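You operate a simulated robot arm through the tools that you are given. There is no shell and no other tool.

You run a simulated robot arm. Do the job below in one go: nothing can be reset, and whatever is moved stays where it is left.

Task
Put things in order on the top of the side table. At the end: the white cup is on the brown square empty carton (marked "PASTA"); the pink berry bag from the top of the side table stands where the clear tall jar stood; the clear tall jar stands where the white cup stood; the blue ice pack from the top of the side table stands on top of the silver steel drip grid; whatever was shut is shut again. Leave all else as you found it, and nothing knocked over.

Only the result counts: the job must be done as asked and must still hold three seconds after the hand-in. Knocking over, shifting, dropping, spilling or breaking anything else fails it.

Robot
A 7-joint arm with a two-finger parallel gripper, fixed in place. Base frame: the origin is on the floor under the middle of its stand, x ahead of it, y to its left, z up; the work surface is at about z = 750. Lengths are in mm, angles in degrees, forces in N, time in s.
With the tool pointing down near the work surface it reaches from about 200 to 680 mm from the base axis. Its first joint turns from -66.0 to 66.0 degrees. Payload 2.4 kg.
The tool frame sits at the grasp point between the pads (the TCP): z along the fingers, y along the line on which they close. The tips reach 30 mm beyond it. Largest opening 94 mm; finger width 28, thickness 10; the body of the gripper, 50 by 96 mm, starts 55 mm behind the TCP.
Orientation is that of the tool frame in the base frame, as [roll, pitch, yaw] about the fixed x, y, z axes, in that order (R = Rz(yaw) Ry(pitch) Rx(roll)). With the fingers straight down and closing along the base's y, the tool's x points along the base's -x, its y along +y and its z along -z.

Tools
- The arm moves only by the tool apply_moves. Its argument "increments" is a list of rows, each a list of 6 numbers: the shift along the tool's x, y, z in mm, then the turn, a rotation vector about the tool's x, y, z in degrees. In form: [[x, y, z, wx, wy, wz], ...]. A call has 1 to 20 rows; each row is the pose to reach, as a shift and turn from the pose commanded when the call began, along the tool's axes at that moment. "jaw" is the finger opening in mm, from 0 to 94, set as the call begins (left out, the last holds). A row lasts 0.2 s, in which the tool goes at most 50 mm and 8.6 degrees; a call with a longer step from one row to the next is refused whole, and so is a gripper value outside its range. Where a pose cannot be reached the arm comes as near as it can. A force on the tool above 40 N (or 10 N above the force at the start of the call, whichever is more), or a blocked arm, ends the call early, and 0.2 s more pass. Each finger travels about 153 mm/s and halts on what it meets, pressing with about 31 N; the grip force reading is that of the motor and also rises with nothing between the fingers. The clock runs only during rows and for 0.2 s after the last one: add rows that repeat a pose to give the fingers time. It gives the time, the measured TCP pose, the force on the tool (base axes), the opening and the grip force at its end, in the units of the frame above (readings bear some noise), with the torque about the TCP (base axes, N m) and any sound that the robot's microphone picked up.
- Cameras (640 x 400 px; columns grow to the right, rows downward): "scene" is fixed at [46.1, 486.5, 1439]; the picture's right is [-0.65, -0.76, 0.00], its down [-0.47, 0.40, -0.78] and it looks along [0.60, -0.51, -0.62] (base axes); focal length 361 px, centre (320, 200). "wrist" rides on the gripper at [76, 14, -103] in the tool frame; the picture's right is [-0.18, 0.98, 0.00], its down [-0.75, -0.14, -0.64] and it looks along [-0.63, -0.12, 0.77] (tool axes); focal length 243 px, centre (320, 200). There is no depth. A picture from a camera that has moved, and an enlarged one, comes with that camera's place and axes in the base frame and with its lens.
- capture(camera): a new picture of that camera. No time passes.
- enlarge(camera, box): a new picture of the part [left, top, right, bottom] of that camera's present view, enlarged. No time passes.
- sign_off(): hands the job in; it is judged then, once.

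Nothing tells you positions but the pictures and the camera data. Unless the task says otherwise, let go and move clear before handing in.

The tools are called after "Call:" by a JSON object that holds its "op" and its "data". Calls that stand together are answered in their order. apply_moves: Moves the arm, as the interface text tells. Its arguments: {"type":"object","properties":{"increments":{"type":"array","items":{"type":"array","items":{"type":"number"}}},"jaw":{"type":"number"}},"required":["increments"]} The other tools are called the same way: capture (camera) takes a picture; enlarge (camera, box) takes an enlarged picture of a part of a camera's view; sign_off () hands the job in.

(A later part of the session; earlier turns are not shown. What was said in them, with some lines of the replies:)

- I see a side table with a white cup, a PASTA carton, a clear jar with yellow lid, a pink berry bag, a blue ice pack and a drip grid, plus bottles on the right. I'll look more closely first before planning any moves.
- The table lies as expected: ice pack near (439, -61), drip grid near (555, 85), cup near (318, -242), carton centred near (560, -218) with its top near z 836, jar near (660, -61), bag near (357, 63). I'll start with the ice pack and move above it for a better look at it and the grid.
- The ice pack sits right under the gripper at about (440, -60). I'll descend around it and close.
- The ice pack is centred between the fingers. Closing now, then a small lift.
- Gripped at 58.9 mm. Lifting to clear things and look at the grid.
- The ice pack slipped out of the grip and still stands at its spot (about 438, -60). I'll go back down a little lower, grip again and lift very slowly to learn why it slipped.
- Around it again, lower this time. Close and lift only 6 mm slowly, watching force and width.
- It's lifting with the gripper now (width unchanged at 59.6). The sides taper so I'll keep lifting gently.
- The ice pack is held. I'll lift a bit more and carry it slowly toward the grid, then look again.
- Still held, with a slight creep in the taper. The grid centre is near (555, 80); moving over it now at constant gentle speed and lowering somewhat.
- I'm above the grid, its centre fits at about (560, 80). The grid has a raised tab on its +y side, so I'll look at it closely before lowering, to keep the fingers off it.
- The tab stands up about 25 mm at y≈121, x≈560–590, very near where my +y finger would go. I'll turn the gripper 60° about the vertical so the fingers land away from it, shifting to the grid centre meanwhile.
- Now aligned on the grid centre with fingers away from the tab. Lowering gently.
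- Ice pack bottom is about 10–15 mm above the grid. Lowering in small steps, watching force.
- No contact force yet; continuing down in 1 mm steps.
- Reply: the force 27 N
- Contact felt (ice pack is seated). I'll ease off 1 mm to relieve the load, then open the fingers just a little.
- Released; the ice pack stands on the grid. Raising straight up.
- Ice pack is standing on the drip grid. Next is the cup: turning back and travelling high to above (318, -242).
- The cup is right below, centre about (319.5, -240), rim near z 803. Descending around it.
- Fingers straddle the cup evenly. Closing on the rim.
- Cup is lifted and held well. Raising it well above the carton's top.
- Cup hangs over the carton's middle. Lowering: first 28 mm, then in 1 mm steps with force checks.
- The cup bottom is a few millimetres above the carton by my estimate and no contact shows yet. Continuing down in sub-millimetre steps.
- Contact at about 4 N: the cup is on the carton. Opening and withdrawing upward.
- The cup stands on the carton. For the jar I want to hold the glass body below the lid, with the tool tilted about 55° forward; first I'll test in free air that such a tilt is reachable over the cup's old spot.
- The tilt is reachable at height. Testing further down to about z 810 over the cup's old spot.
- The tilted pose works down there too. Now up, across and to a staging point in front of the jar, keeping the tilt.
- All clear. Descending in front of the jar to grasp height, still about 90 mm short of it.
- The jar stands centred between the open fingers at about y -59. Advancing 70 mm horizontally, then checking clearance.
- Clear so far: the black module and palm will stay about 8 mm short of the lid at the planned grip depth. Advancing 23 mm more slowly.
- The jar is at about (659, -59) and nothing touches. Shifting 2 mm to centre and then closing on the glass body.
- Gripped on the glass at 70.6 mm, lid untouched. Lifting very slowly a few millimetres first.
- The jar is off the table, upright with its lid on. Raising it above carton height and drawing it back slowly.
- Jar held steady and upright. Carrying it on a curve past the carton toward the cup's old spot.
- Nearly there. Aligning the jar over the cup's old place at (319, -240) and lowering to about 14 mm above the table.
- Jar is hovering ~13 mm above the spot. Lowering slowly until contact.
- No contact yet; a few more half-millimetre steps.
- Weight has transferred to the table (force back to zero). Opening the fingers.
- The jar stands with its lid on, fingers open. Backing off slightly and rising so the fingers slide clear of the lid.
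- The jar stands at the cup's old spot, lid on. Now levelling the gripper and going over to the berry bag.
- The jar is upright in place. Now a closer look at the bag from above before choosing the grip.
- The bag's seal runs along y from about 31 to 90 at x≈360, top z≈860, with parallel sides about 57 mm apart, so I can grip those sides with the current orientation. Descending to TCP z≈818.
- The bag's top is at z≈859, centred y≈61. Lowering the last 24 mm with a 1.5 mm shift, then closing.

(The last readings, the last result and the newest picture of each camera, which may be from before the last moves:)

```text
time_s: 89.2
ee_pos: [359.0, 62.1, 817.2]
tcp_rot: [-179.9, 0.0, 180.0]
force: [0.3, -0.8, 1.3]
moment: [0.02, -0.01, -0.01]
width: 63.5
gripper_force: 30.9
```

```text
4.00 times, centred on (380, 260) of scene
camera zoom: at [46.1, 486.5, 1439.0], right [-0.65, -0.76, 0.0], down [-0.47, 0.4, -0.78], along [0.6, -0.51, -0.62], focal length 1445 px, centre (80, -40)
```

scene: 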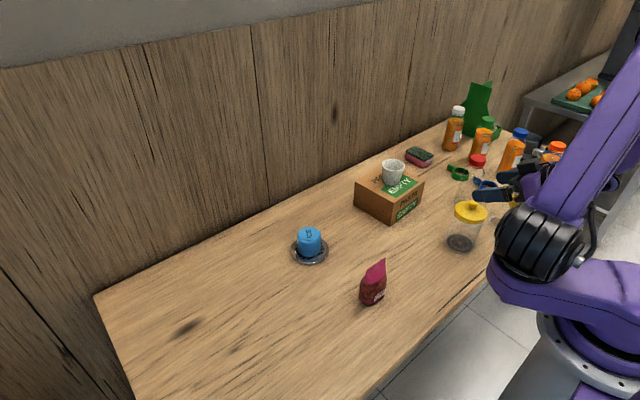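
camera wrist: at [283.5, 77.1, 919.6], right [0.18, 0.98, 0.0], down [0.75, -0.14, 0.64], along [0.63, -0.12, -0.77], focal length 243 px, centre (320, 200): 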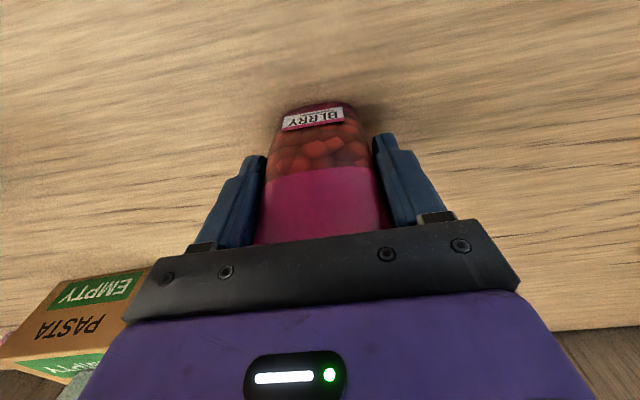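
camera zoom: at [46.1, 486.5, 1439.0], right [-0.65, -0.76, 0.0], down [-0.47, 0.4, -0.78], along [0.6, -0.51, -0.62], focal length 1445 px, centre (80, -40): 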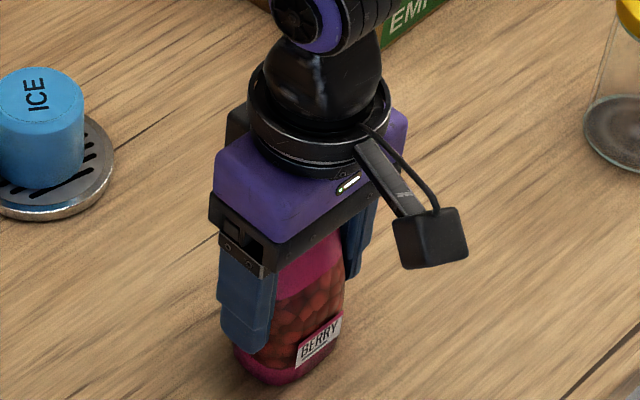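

Gripped at 63.5 mm. Lifting 10 mm slowly to see if it holds.

Call:
{"op": "apply_moves", "data": {"increments": [[0, 0, -0.7, 0, 0, 0], [0, 0, -1.5, 0, 0, 0], [0, 0, -2.5, 0, 0, 0], [0, 0, -4, 0, 0, 0], [0, 0, -6, 0, 0, 0], [0, 0, -8, 0, 0, 0], [0, 0, -9.5, 0, 0, 0], [0, 0, -10, 0, 0, 0]], "jaw": 30}}

Call:
{"op": "capture", "data": {"camera": "wrist"}}

Call:
{"op": "enlarge", "data": {"camera": "scene", "box": [320, 210, 440, 310]}}

```text
time_s: 91.0
ee_pos: [359.6, 61.4, 825.8]
tcp_rot: [-180.0, 0.0, 180.0]
force: [0.0, 0.4, -0.7]
moment: [0.04, 0.0, 0.02]
width: 63.5
gripper_force: 31.4
```

```text
taken
camera wrist: at [283.7, 76.9, 929.2], right [0.18, 0.98, 0.0], down [0.75, -0.14, 0.64], along [0.63, -0.12, -0.77], focal length 243 px, centre (320, 200)
```

wrist: 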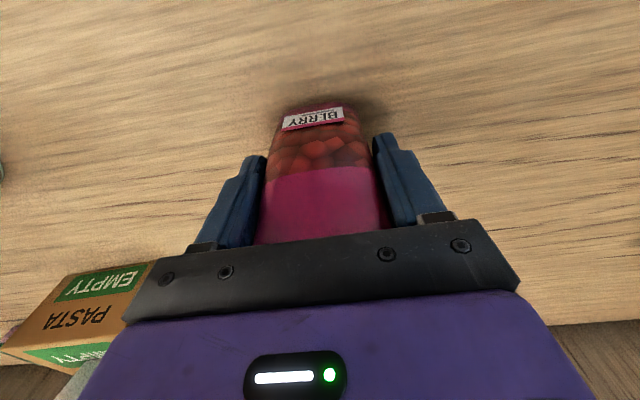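

```text
4.00 times, centred on (380, 260) of scene
camera zoom: at [46.1, 486.5, 1439.0], right [-0.65, -0.76, 0.0], down [-0.47, 0.4, -0.78], along [0.6, -0.51, -0.62], focal length 1445 px, centre (80, -40)
```

zoom: 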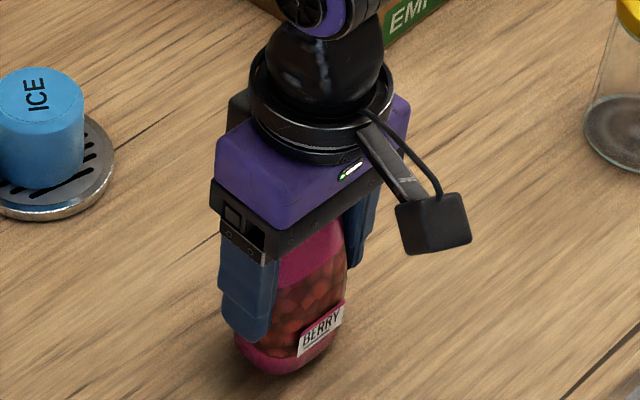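

The bag holds firmly. Raising it further.

Call:
{"op": "apply_moves", "data": {"increments": [[0, 0, -3, 0, 0, 0], [0, 0, -8, 0, 0, 0], [0, 0, -15, 0, 0, 0], [0, 0, -24, 0, 0, 0], [0, 0, -34, 0, 0, 0], [0, 0, -44, 0, 0, 0], [0, 0, -52, 0, 0, 0], [0, 0, -58, 0, 0, 0], [0, 0, -61, 0, 0, 0], [0, 0, -62, 0, 0, 0]], "jaw": 30}}

Call:
{"op": "apply_moves", "data": {"increments": [[-3, -1, 0, 0, 0, 0], [-9, -4, 0, 0, 0, 0], [-18, -8, 0, 0, 0, 0], [-30, -12, 0, 0, 0, 0], [-44, -18, 0, 0, 0, 0], [-59, -24, 0, 0, 0, 0], [-74, -30, 0, 0, 0, 0], [-89, -36, 0, 0, 0, 0], [-104, -42, 0, 0, 0, 0], [-119, -48, 0, 0, 0, 0], [-134, -54, 0, 0, 0, 0], [-149, -60, 0, 0, 0, 0], [-164, -66, 0, 0, 0, 0], [-179, -72, 0, 0, 0, 0], [-193, -78, 0, 0, 0, 0], [-206, -83, 0, 0, 0, 0], [-217, -88, 0, 0, 0, 0], [-226, -92, 0, 0, 0, 0], [-232, -95, 0, 0, 0, 0], [-235, -96, 0, 0, 0, 0]], "jaw": 30}}

Call:
{"op": "capture", "data": {"camera": "wrist"}}

Call:
{"op": "capture", "data": {"camera": "scene"}}

```text
time_s: 93.2
ee_pos: [358.7, 62.6, 889.5]
tcp_rot: [180.0, 0.0, 180.0]
force: [-0.4, -0.3, -1.2]
moment: [0.01, 0.0, 0.01]
width: 63.5
gripper_force: 31.2
```

```text
time_s: 97.4
ee_pos: [595.0, -34.0, 889.6]
tcp_rot: [-180.0, 0.1, -180.0]
force: [-0.3, 0.2, -0.9]
moment: [0.0, -0.03, 0.01]
width: 63.5
gripper_force: 31.5
```

```text
taken
camera wrist: at [518.6, -19.7, 991.5], right [0.18, 0.98, 0.0], down [0.75, -0.14, 0.64], along [0.63, -0.12, -0.77], focal length 243 px, centre (320, 200)
```

wrist: 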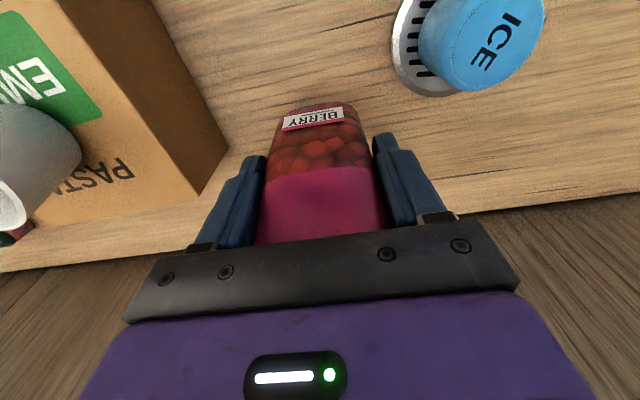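

```text
taken
```

scene: 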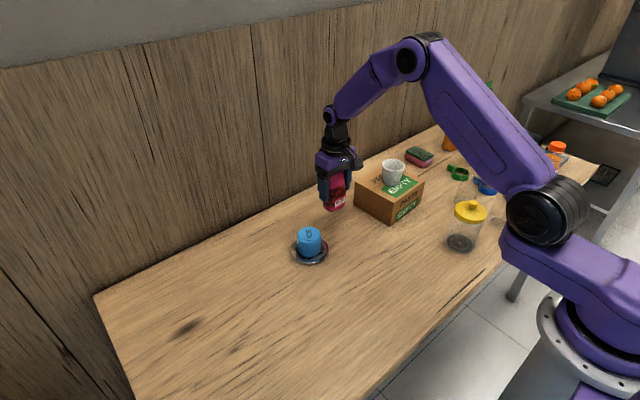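

Bag steady. Moving the last 66 mm out and 26 mm sideways to above the jar's old spot, then lowering most of the way.

Call:
{"op": "apply_moves", "data": {"increments": [[-3, -1, 0, 0, 0, 0], [-9, -3, 0, 0, 0, 0], [-17, -7, 0, 0, 0, 0], [-27, -11, 0, 0, 0, 0], [-37, -15, 0, 0, 0, 0], [-47, -19, 0, 0, 0, 0], [-55, -22, 0, 0, 0, 0], [-61, -24, 0, 0, 0, 0], [-65, -26, 0, 0, 0, 0], [-66, -26, 0, 0, 0, 0], [-66, -26, 0, 0, 0, 0]], "jaw": 30}}

Call:
{"op": "capture", "data": {"camera": "wrist"}}

Call:
{"op": "enlarge", "data": {"camera": "scene", "box": [270, 130, 430, 230]}}

```text
time_s: 99.8
ee_pos: [660.7, -60.5, 890.0]
tcp_rot: [179.9, 0.0, 180.0]
force: [1.1, -0.2, -0.9]
moment: [-0.02, -0.02, -0.02]
width: 63.6
gripper_force: 31.5
```

```text
taken
camera wrist: at [585.0, -45.0, 992.1], right [0.18, 0.98, 0.0], down [0.75, -0.14, 0.64], along [0.63, -0.12, -0.77], focal length 243 px, centre (320, 200)
```

wrist: 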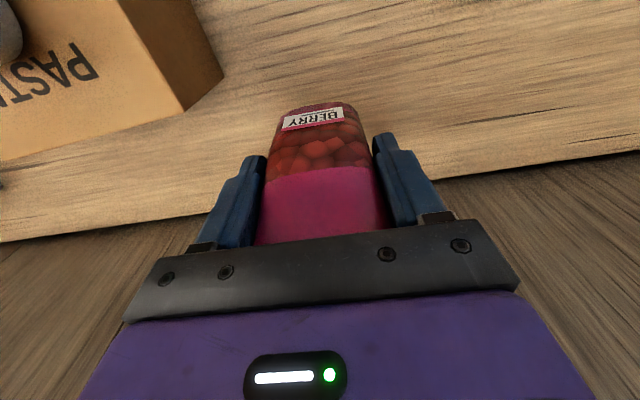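

```text
4.00 times, centred on (350, 180) of scene
camera zoom: at [46.1, 486.5, 1439.0], right [-0.65, -0.76, 0.0], down [-0.47, 0.4, -0.78], along [0.6, -0.51, -0.62], focal length 1445 px, centre (200, 280)
```

zoom: 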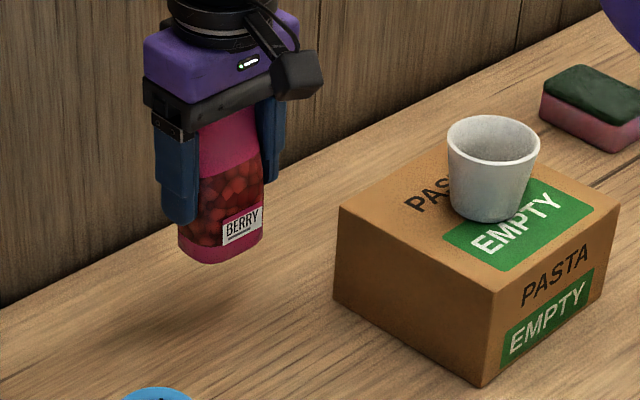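

Positioned at (660.7, -60.5). Lowering 64 mm, then finishing in small steps.

Call:
{"op": "apply_moves", "data": {"increments": [[0, 0, 3, 0, 0, 0], [0, 0, 8, 0, 0, 0], [0, 0, 15, 0, 0, 0], [0, 0, 24, 0, 0, 0], [0, 0, 34, 0, 0, 0], [0, 0, 44, 0, 0, 0], [0, 0, 53, 0, 0, 0], [0, 0, 60, 0, 0, 0], [0, 0, 64, 0, 0, 0], [0, 0, 66, 0, 0, 0]], "jaw": 30}}

Call:
{"op": "apply_moves", "data": {"increments": [[0, 0, 1, 0, 0, 0], [0, 0, 2, 0, 0, 0], [0, 0, 3, 0, 0, 0]], "jaw": 30}}

Call:
{"op": "enlarge", "data": {"camera": "scene", "box": [280, 150, 400, 225]}}

```text
time_s: 102.0
ee_pos: [661.1, -61.5, 823.0]
tcp_rot: [179.9, -0.1, 179.9]
force: [0.4, -0.5, -0.7]
moment: [-0.02, 0.03, 0.01]
width: 63.5
gripper_force: 31.0
```

```text
time_s: 102.8
ee_pos: [661.2, -59.6, 819.3]
tcp_rot: [-180.0, 0.0, -179.9]
force: [-0.3, 0.1, -0.7]
moment: [0.01, 0.0, 0.01]
width: 63.5
gripper_force: 30.8
```

```text
5.33 times, centred on (340, 188) of scene
camera zoom: at [46.1, 486.5, 1439.0], right [-0.65, -0.76, 0.0], down [-0.47, 0.4, -0.78], along [0.6, -0.51, -0.62], focal length 1927 px, centre (213, 267)
```

zoom: 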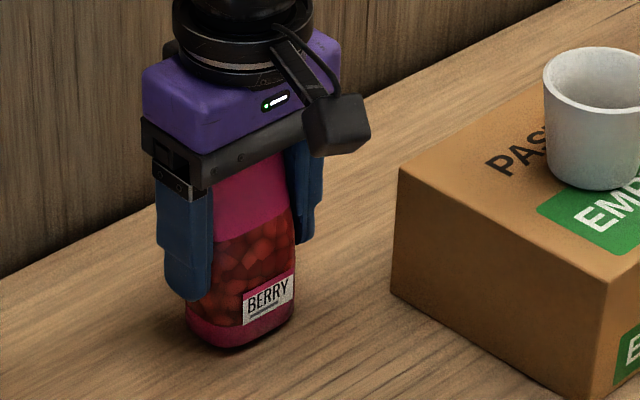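

Just above the table. Continuing in half-millimetre steps until contact.

Call:
{"op": "apply_moves", "data": {"increments": [[0, 0, 0.5, 0, 0, 0], [0, 0, 1, 0, 0, 0]], "jaw": 30}}

Call:
{"op": "apply_moves", "data": {"increments": [[0, 0, 0.5, 0, 0, 0], [0, 0, 1, 0, 0, 0]], "jaw": 30}}

```text
time_s: 103.4
ee_pos: [661.0, -61.3, 819.2]
tcp_rot: [-179.9, 0.1, 179.9]
force: [-0.3, 0.1, -0.2]
moment: [-0.02, -0.01, 0.02]
width: 63.4
gripper_force: 31.7
```

```text
time_s: 104.0
ee_pos: [660.4, -60.9, 817.0]
tcp_rot: [-180.0, 0.0, -180.0]
force: [-0.8, -0.9, -1.6]
moment: [0.03, 0.02, 0.03]
width: 63.4
gripper_force: 31.2
```

Call:
{"op": "apply_moves", "data": {"increments": [[0, 0, 0.4, 0, 0, 0], [0, 0, 0.8, 0, 0, 0]], "jaw": 30}}

Call:
{"op": "apply_moves", "data": {"increments": [[0, 0, 0.4, 0, 0, 0], [0, 0, 0.8, 0, 0, 0]], "jaw": 30}}

```text
time_s: 104.6
ee_pos: [660.2, -59.6, 817.5]
tcp_rot: [179.9, 0.0, 179.9]
force: [-0.7, 0.8, 0.4]
moment: [0.04, 0.02, -0.03]
width: 63.4
gripper_force: 31.3
```

```text
time_s: 105.2
ee_pos: [660.3, -60.5, 817.0]
tcp_rot: [180.0, -0.1, -180.0]
force: [-4.1, -1.7, 9.1]
moment: [0.1, 0.31, 0.1]
width: 63.7
gripper_force: 31.0
```

Contact felt (9 N): the bag is standing on the table. Opening.

Call:
{"op": "apply_moves", "data": {"increments": [[0, 0, -0.5, 0, 0, 0]], "jaw": 30}}

Call:
{"op": "apply_moves", "data": {"increments": [[0, 0, 0, 0, 0, 0], [0, 0, 0, 0, 0, 0], [0, 0, 0, 0, 0, 0]], "jaw": 90}}

Call:
{"op": "capture", "data": {"camera": "wrist"}}

Call:
{"op": "enlarge", "data": {"camera": "scene", "box": [280, 150, 400, 225]}}

```text
time_s: 105.6
ee_pos: [662.1, -60.6, 817.7]
tcp_rot: [180.0, 0.0, -180.0]
force: [-2.2, -1.7, 8.4]
moment: [0.13, 0.32, 0.06]
width: 63.3
gripper_force: 31.3
```

```text
time_s: 106.4
ee_pos: [661.0, -60.3, 816.0]
tcp_rot: [-180.0, 0.0, -180.0]
force: [-0.5, 0.3, 0.2]
moment: [0.0, -0.02, 0.04]
width: 89.9
gripper_force: 0.2
```

```text
taken
camera wrist: at [584.8, -45.2, 919.2], right [0.18, 0.98, 0.0], down [0.75, -0.14, 0.64], along [0.63, -0.12, -0.77], focal length 243 px, centre (320, 200)
```

wrist: 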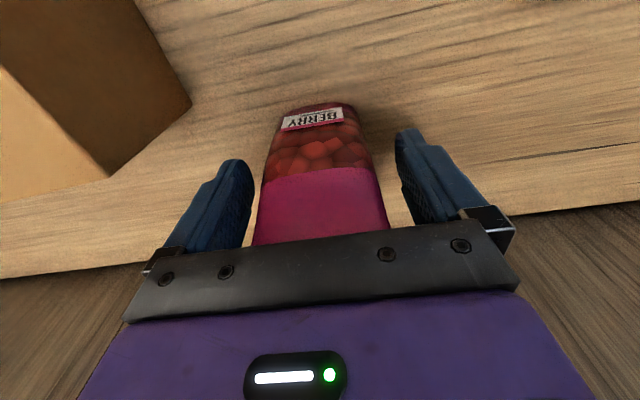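

```text
5.33 times, centred on (340, 188) of scene
camera zoom: at [46.1, 486.5, 1439.0], right [-0.65, -0.76, 0.0], down [-0.47, 0.4, -0.78], along [0.6, -0.51, -0.62], focal length 1927 px, centre (213, 267)
```

zoom: 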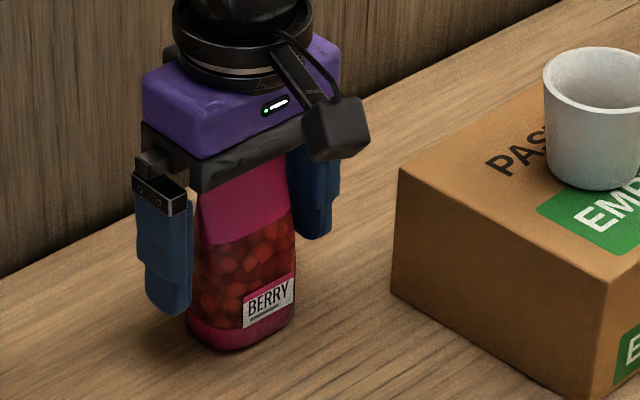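

The bag stands free. Rising straight up, then checking the whole scene.

Call:
{"op": "apply_moves", "data": {"increments": [[0, 0, -4, 0, 0, 0], [0, 0, -14, 0, 0, 0], [0, 0, -34, 0, 0, 0], [0, 0, -64, 0, 0, 0], [0, 0, -100, 0, 0, 0], [0, 0, -135, 0, 0, 0], [30, 0, -160, 0, 0, 0], [70, 0, -180, 0, 0, 0], [115, 0, -195, 0, 0, 0], [160, 0, -200, 0, 0, 0], [200, 0, -200, 0, 0, 0], [220, 0, -200, 0, 0, 0]], "jaw": 90}}

Call:
{"op": "capture", "data": {"camera": "scene"}}

Call:
{"op": "enlarge", "data": {"camera": "scene", "box": [270, 140, 430, 270]}}

Call:
{"op": "enlarge", "data": {"camera": "scene", "box": [400, 80, 600, 260]}}

Call:
{"op": "capture", "data": {"camera": "wrist"}}

```text
time_s: 109.0
ee_pos: [439.9, -61.0, 1015.6]
tcp_rot: [180.0, 0.0, 180.0]
force: [0.1, -0.4, -0.6]
moment: [-0.02, 0.01, -0.01]
width: 90.0
gripper_force: 0.1
```

```text
taken
```

scene: 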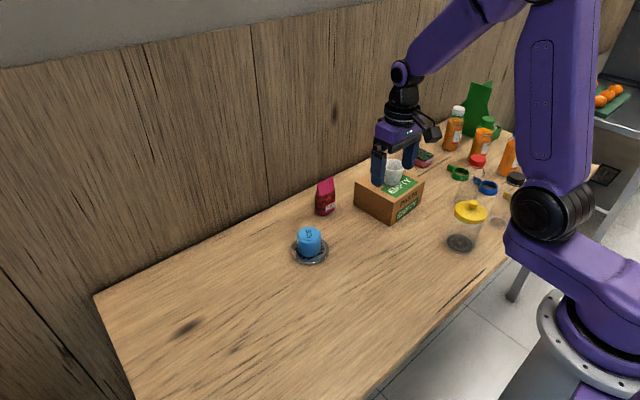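

```text
3.08 times, centred on (350, 205) of scene
camera zoom: at [46.1, 486.5, 1439.0], right [-0.65, -0.76, 0.0], down [-0.47, 0.4, -0.78], along [0.6, -0.51, -0.62], focal length 1112 px, centre (228, 185)
```

zoom: 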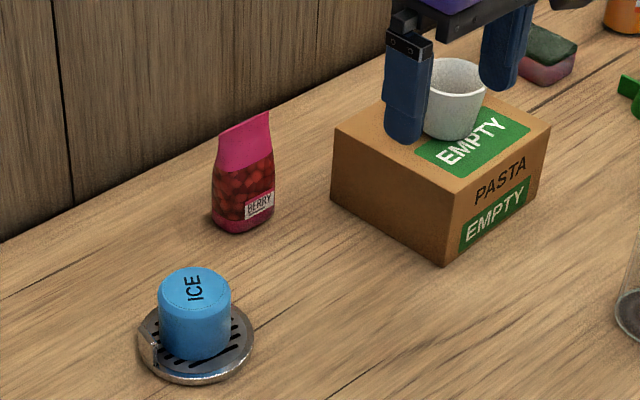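

```text
2.22 times, centred on (500, 170) of scene
camera zoom: at [46.1, 486.5, 1439.0], right [-0.65, -0.76, 0.0], down [-0.47, 0.4, -0.78], along [0.6, -0.51, -0.62], focal length 803 px, centre (-80, 267)
```

zoom: 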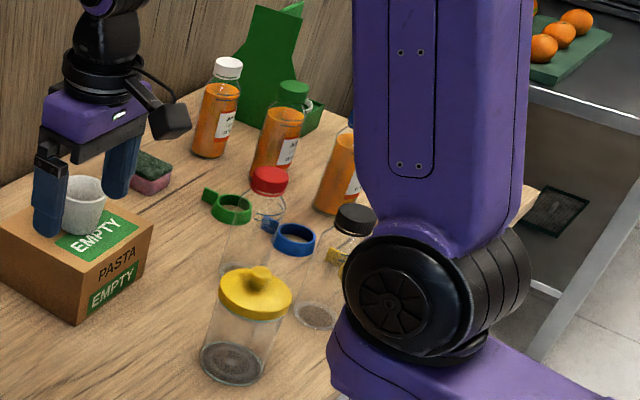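

```text
taken
camera wrist: at [363.9, -45.9, 1119.1], right [0.18, 0.98, 0.0], down [0.75, -0.14, 0.64], along [0.63, -0.12, -0.77], focal length 243 px, centre (320, 200)
```

wrist: 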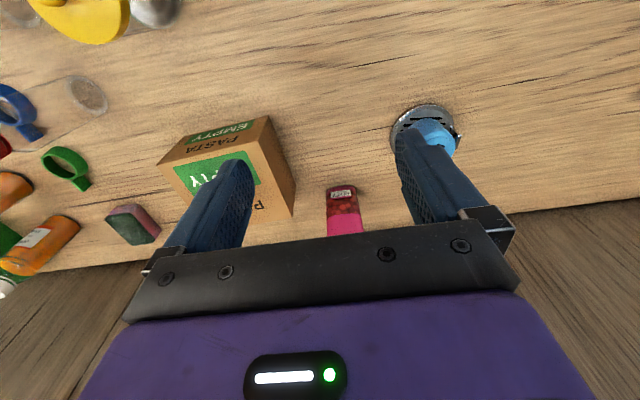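

Everything checks out: the cup is on the carton, the bag stands where the jar was, and the jar (lid on) stands where the cup was. The ice pack is on the drip grid, the carton and grid have not moved, and the arm is clear, so I'm handing in.

Call:
{"op": "sign_off", "data": {}}

```text
The job is handed in.
```

The job is done and handed in; I haven't been given a verdict. At my last look, everything was where you asked:

- **White cup:** it stands upright on the middle of the PASTA carton.
- **Clear tall jar:** it stands about where the cup was, off by roughly 4–5 mm by the pictures. I gripped it by the glass, and its yellow lid stayed on throughout.
- **Pink berry bag:** it stands upright where the jar was.
- **Blue ice pack:** it stands on the drip grid. It slipped out of the gripper on the first lift, stayed standing in its old spot, and came up cleanly on the second try.

By the pictures, the carton and the grid have not moved. I saw no sign that the bottles or rings were disturbed, though the arm blocked part of that view. The gripper was open and clear of everything at hand-in.
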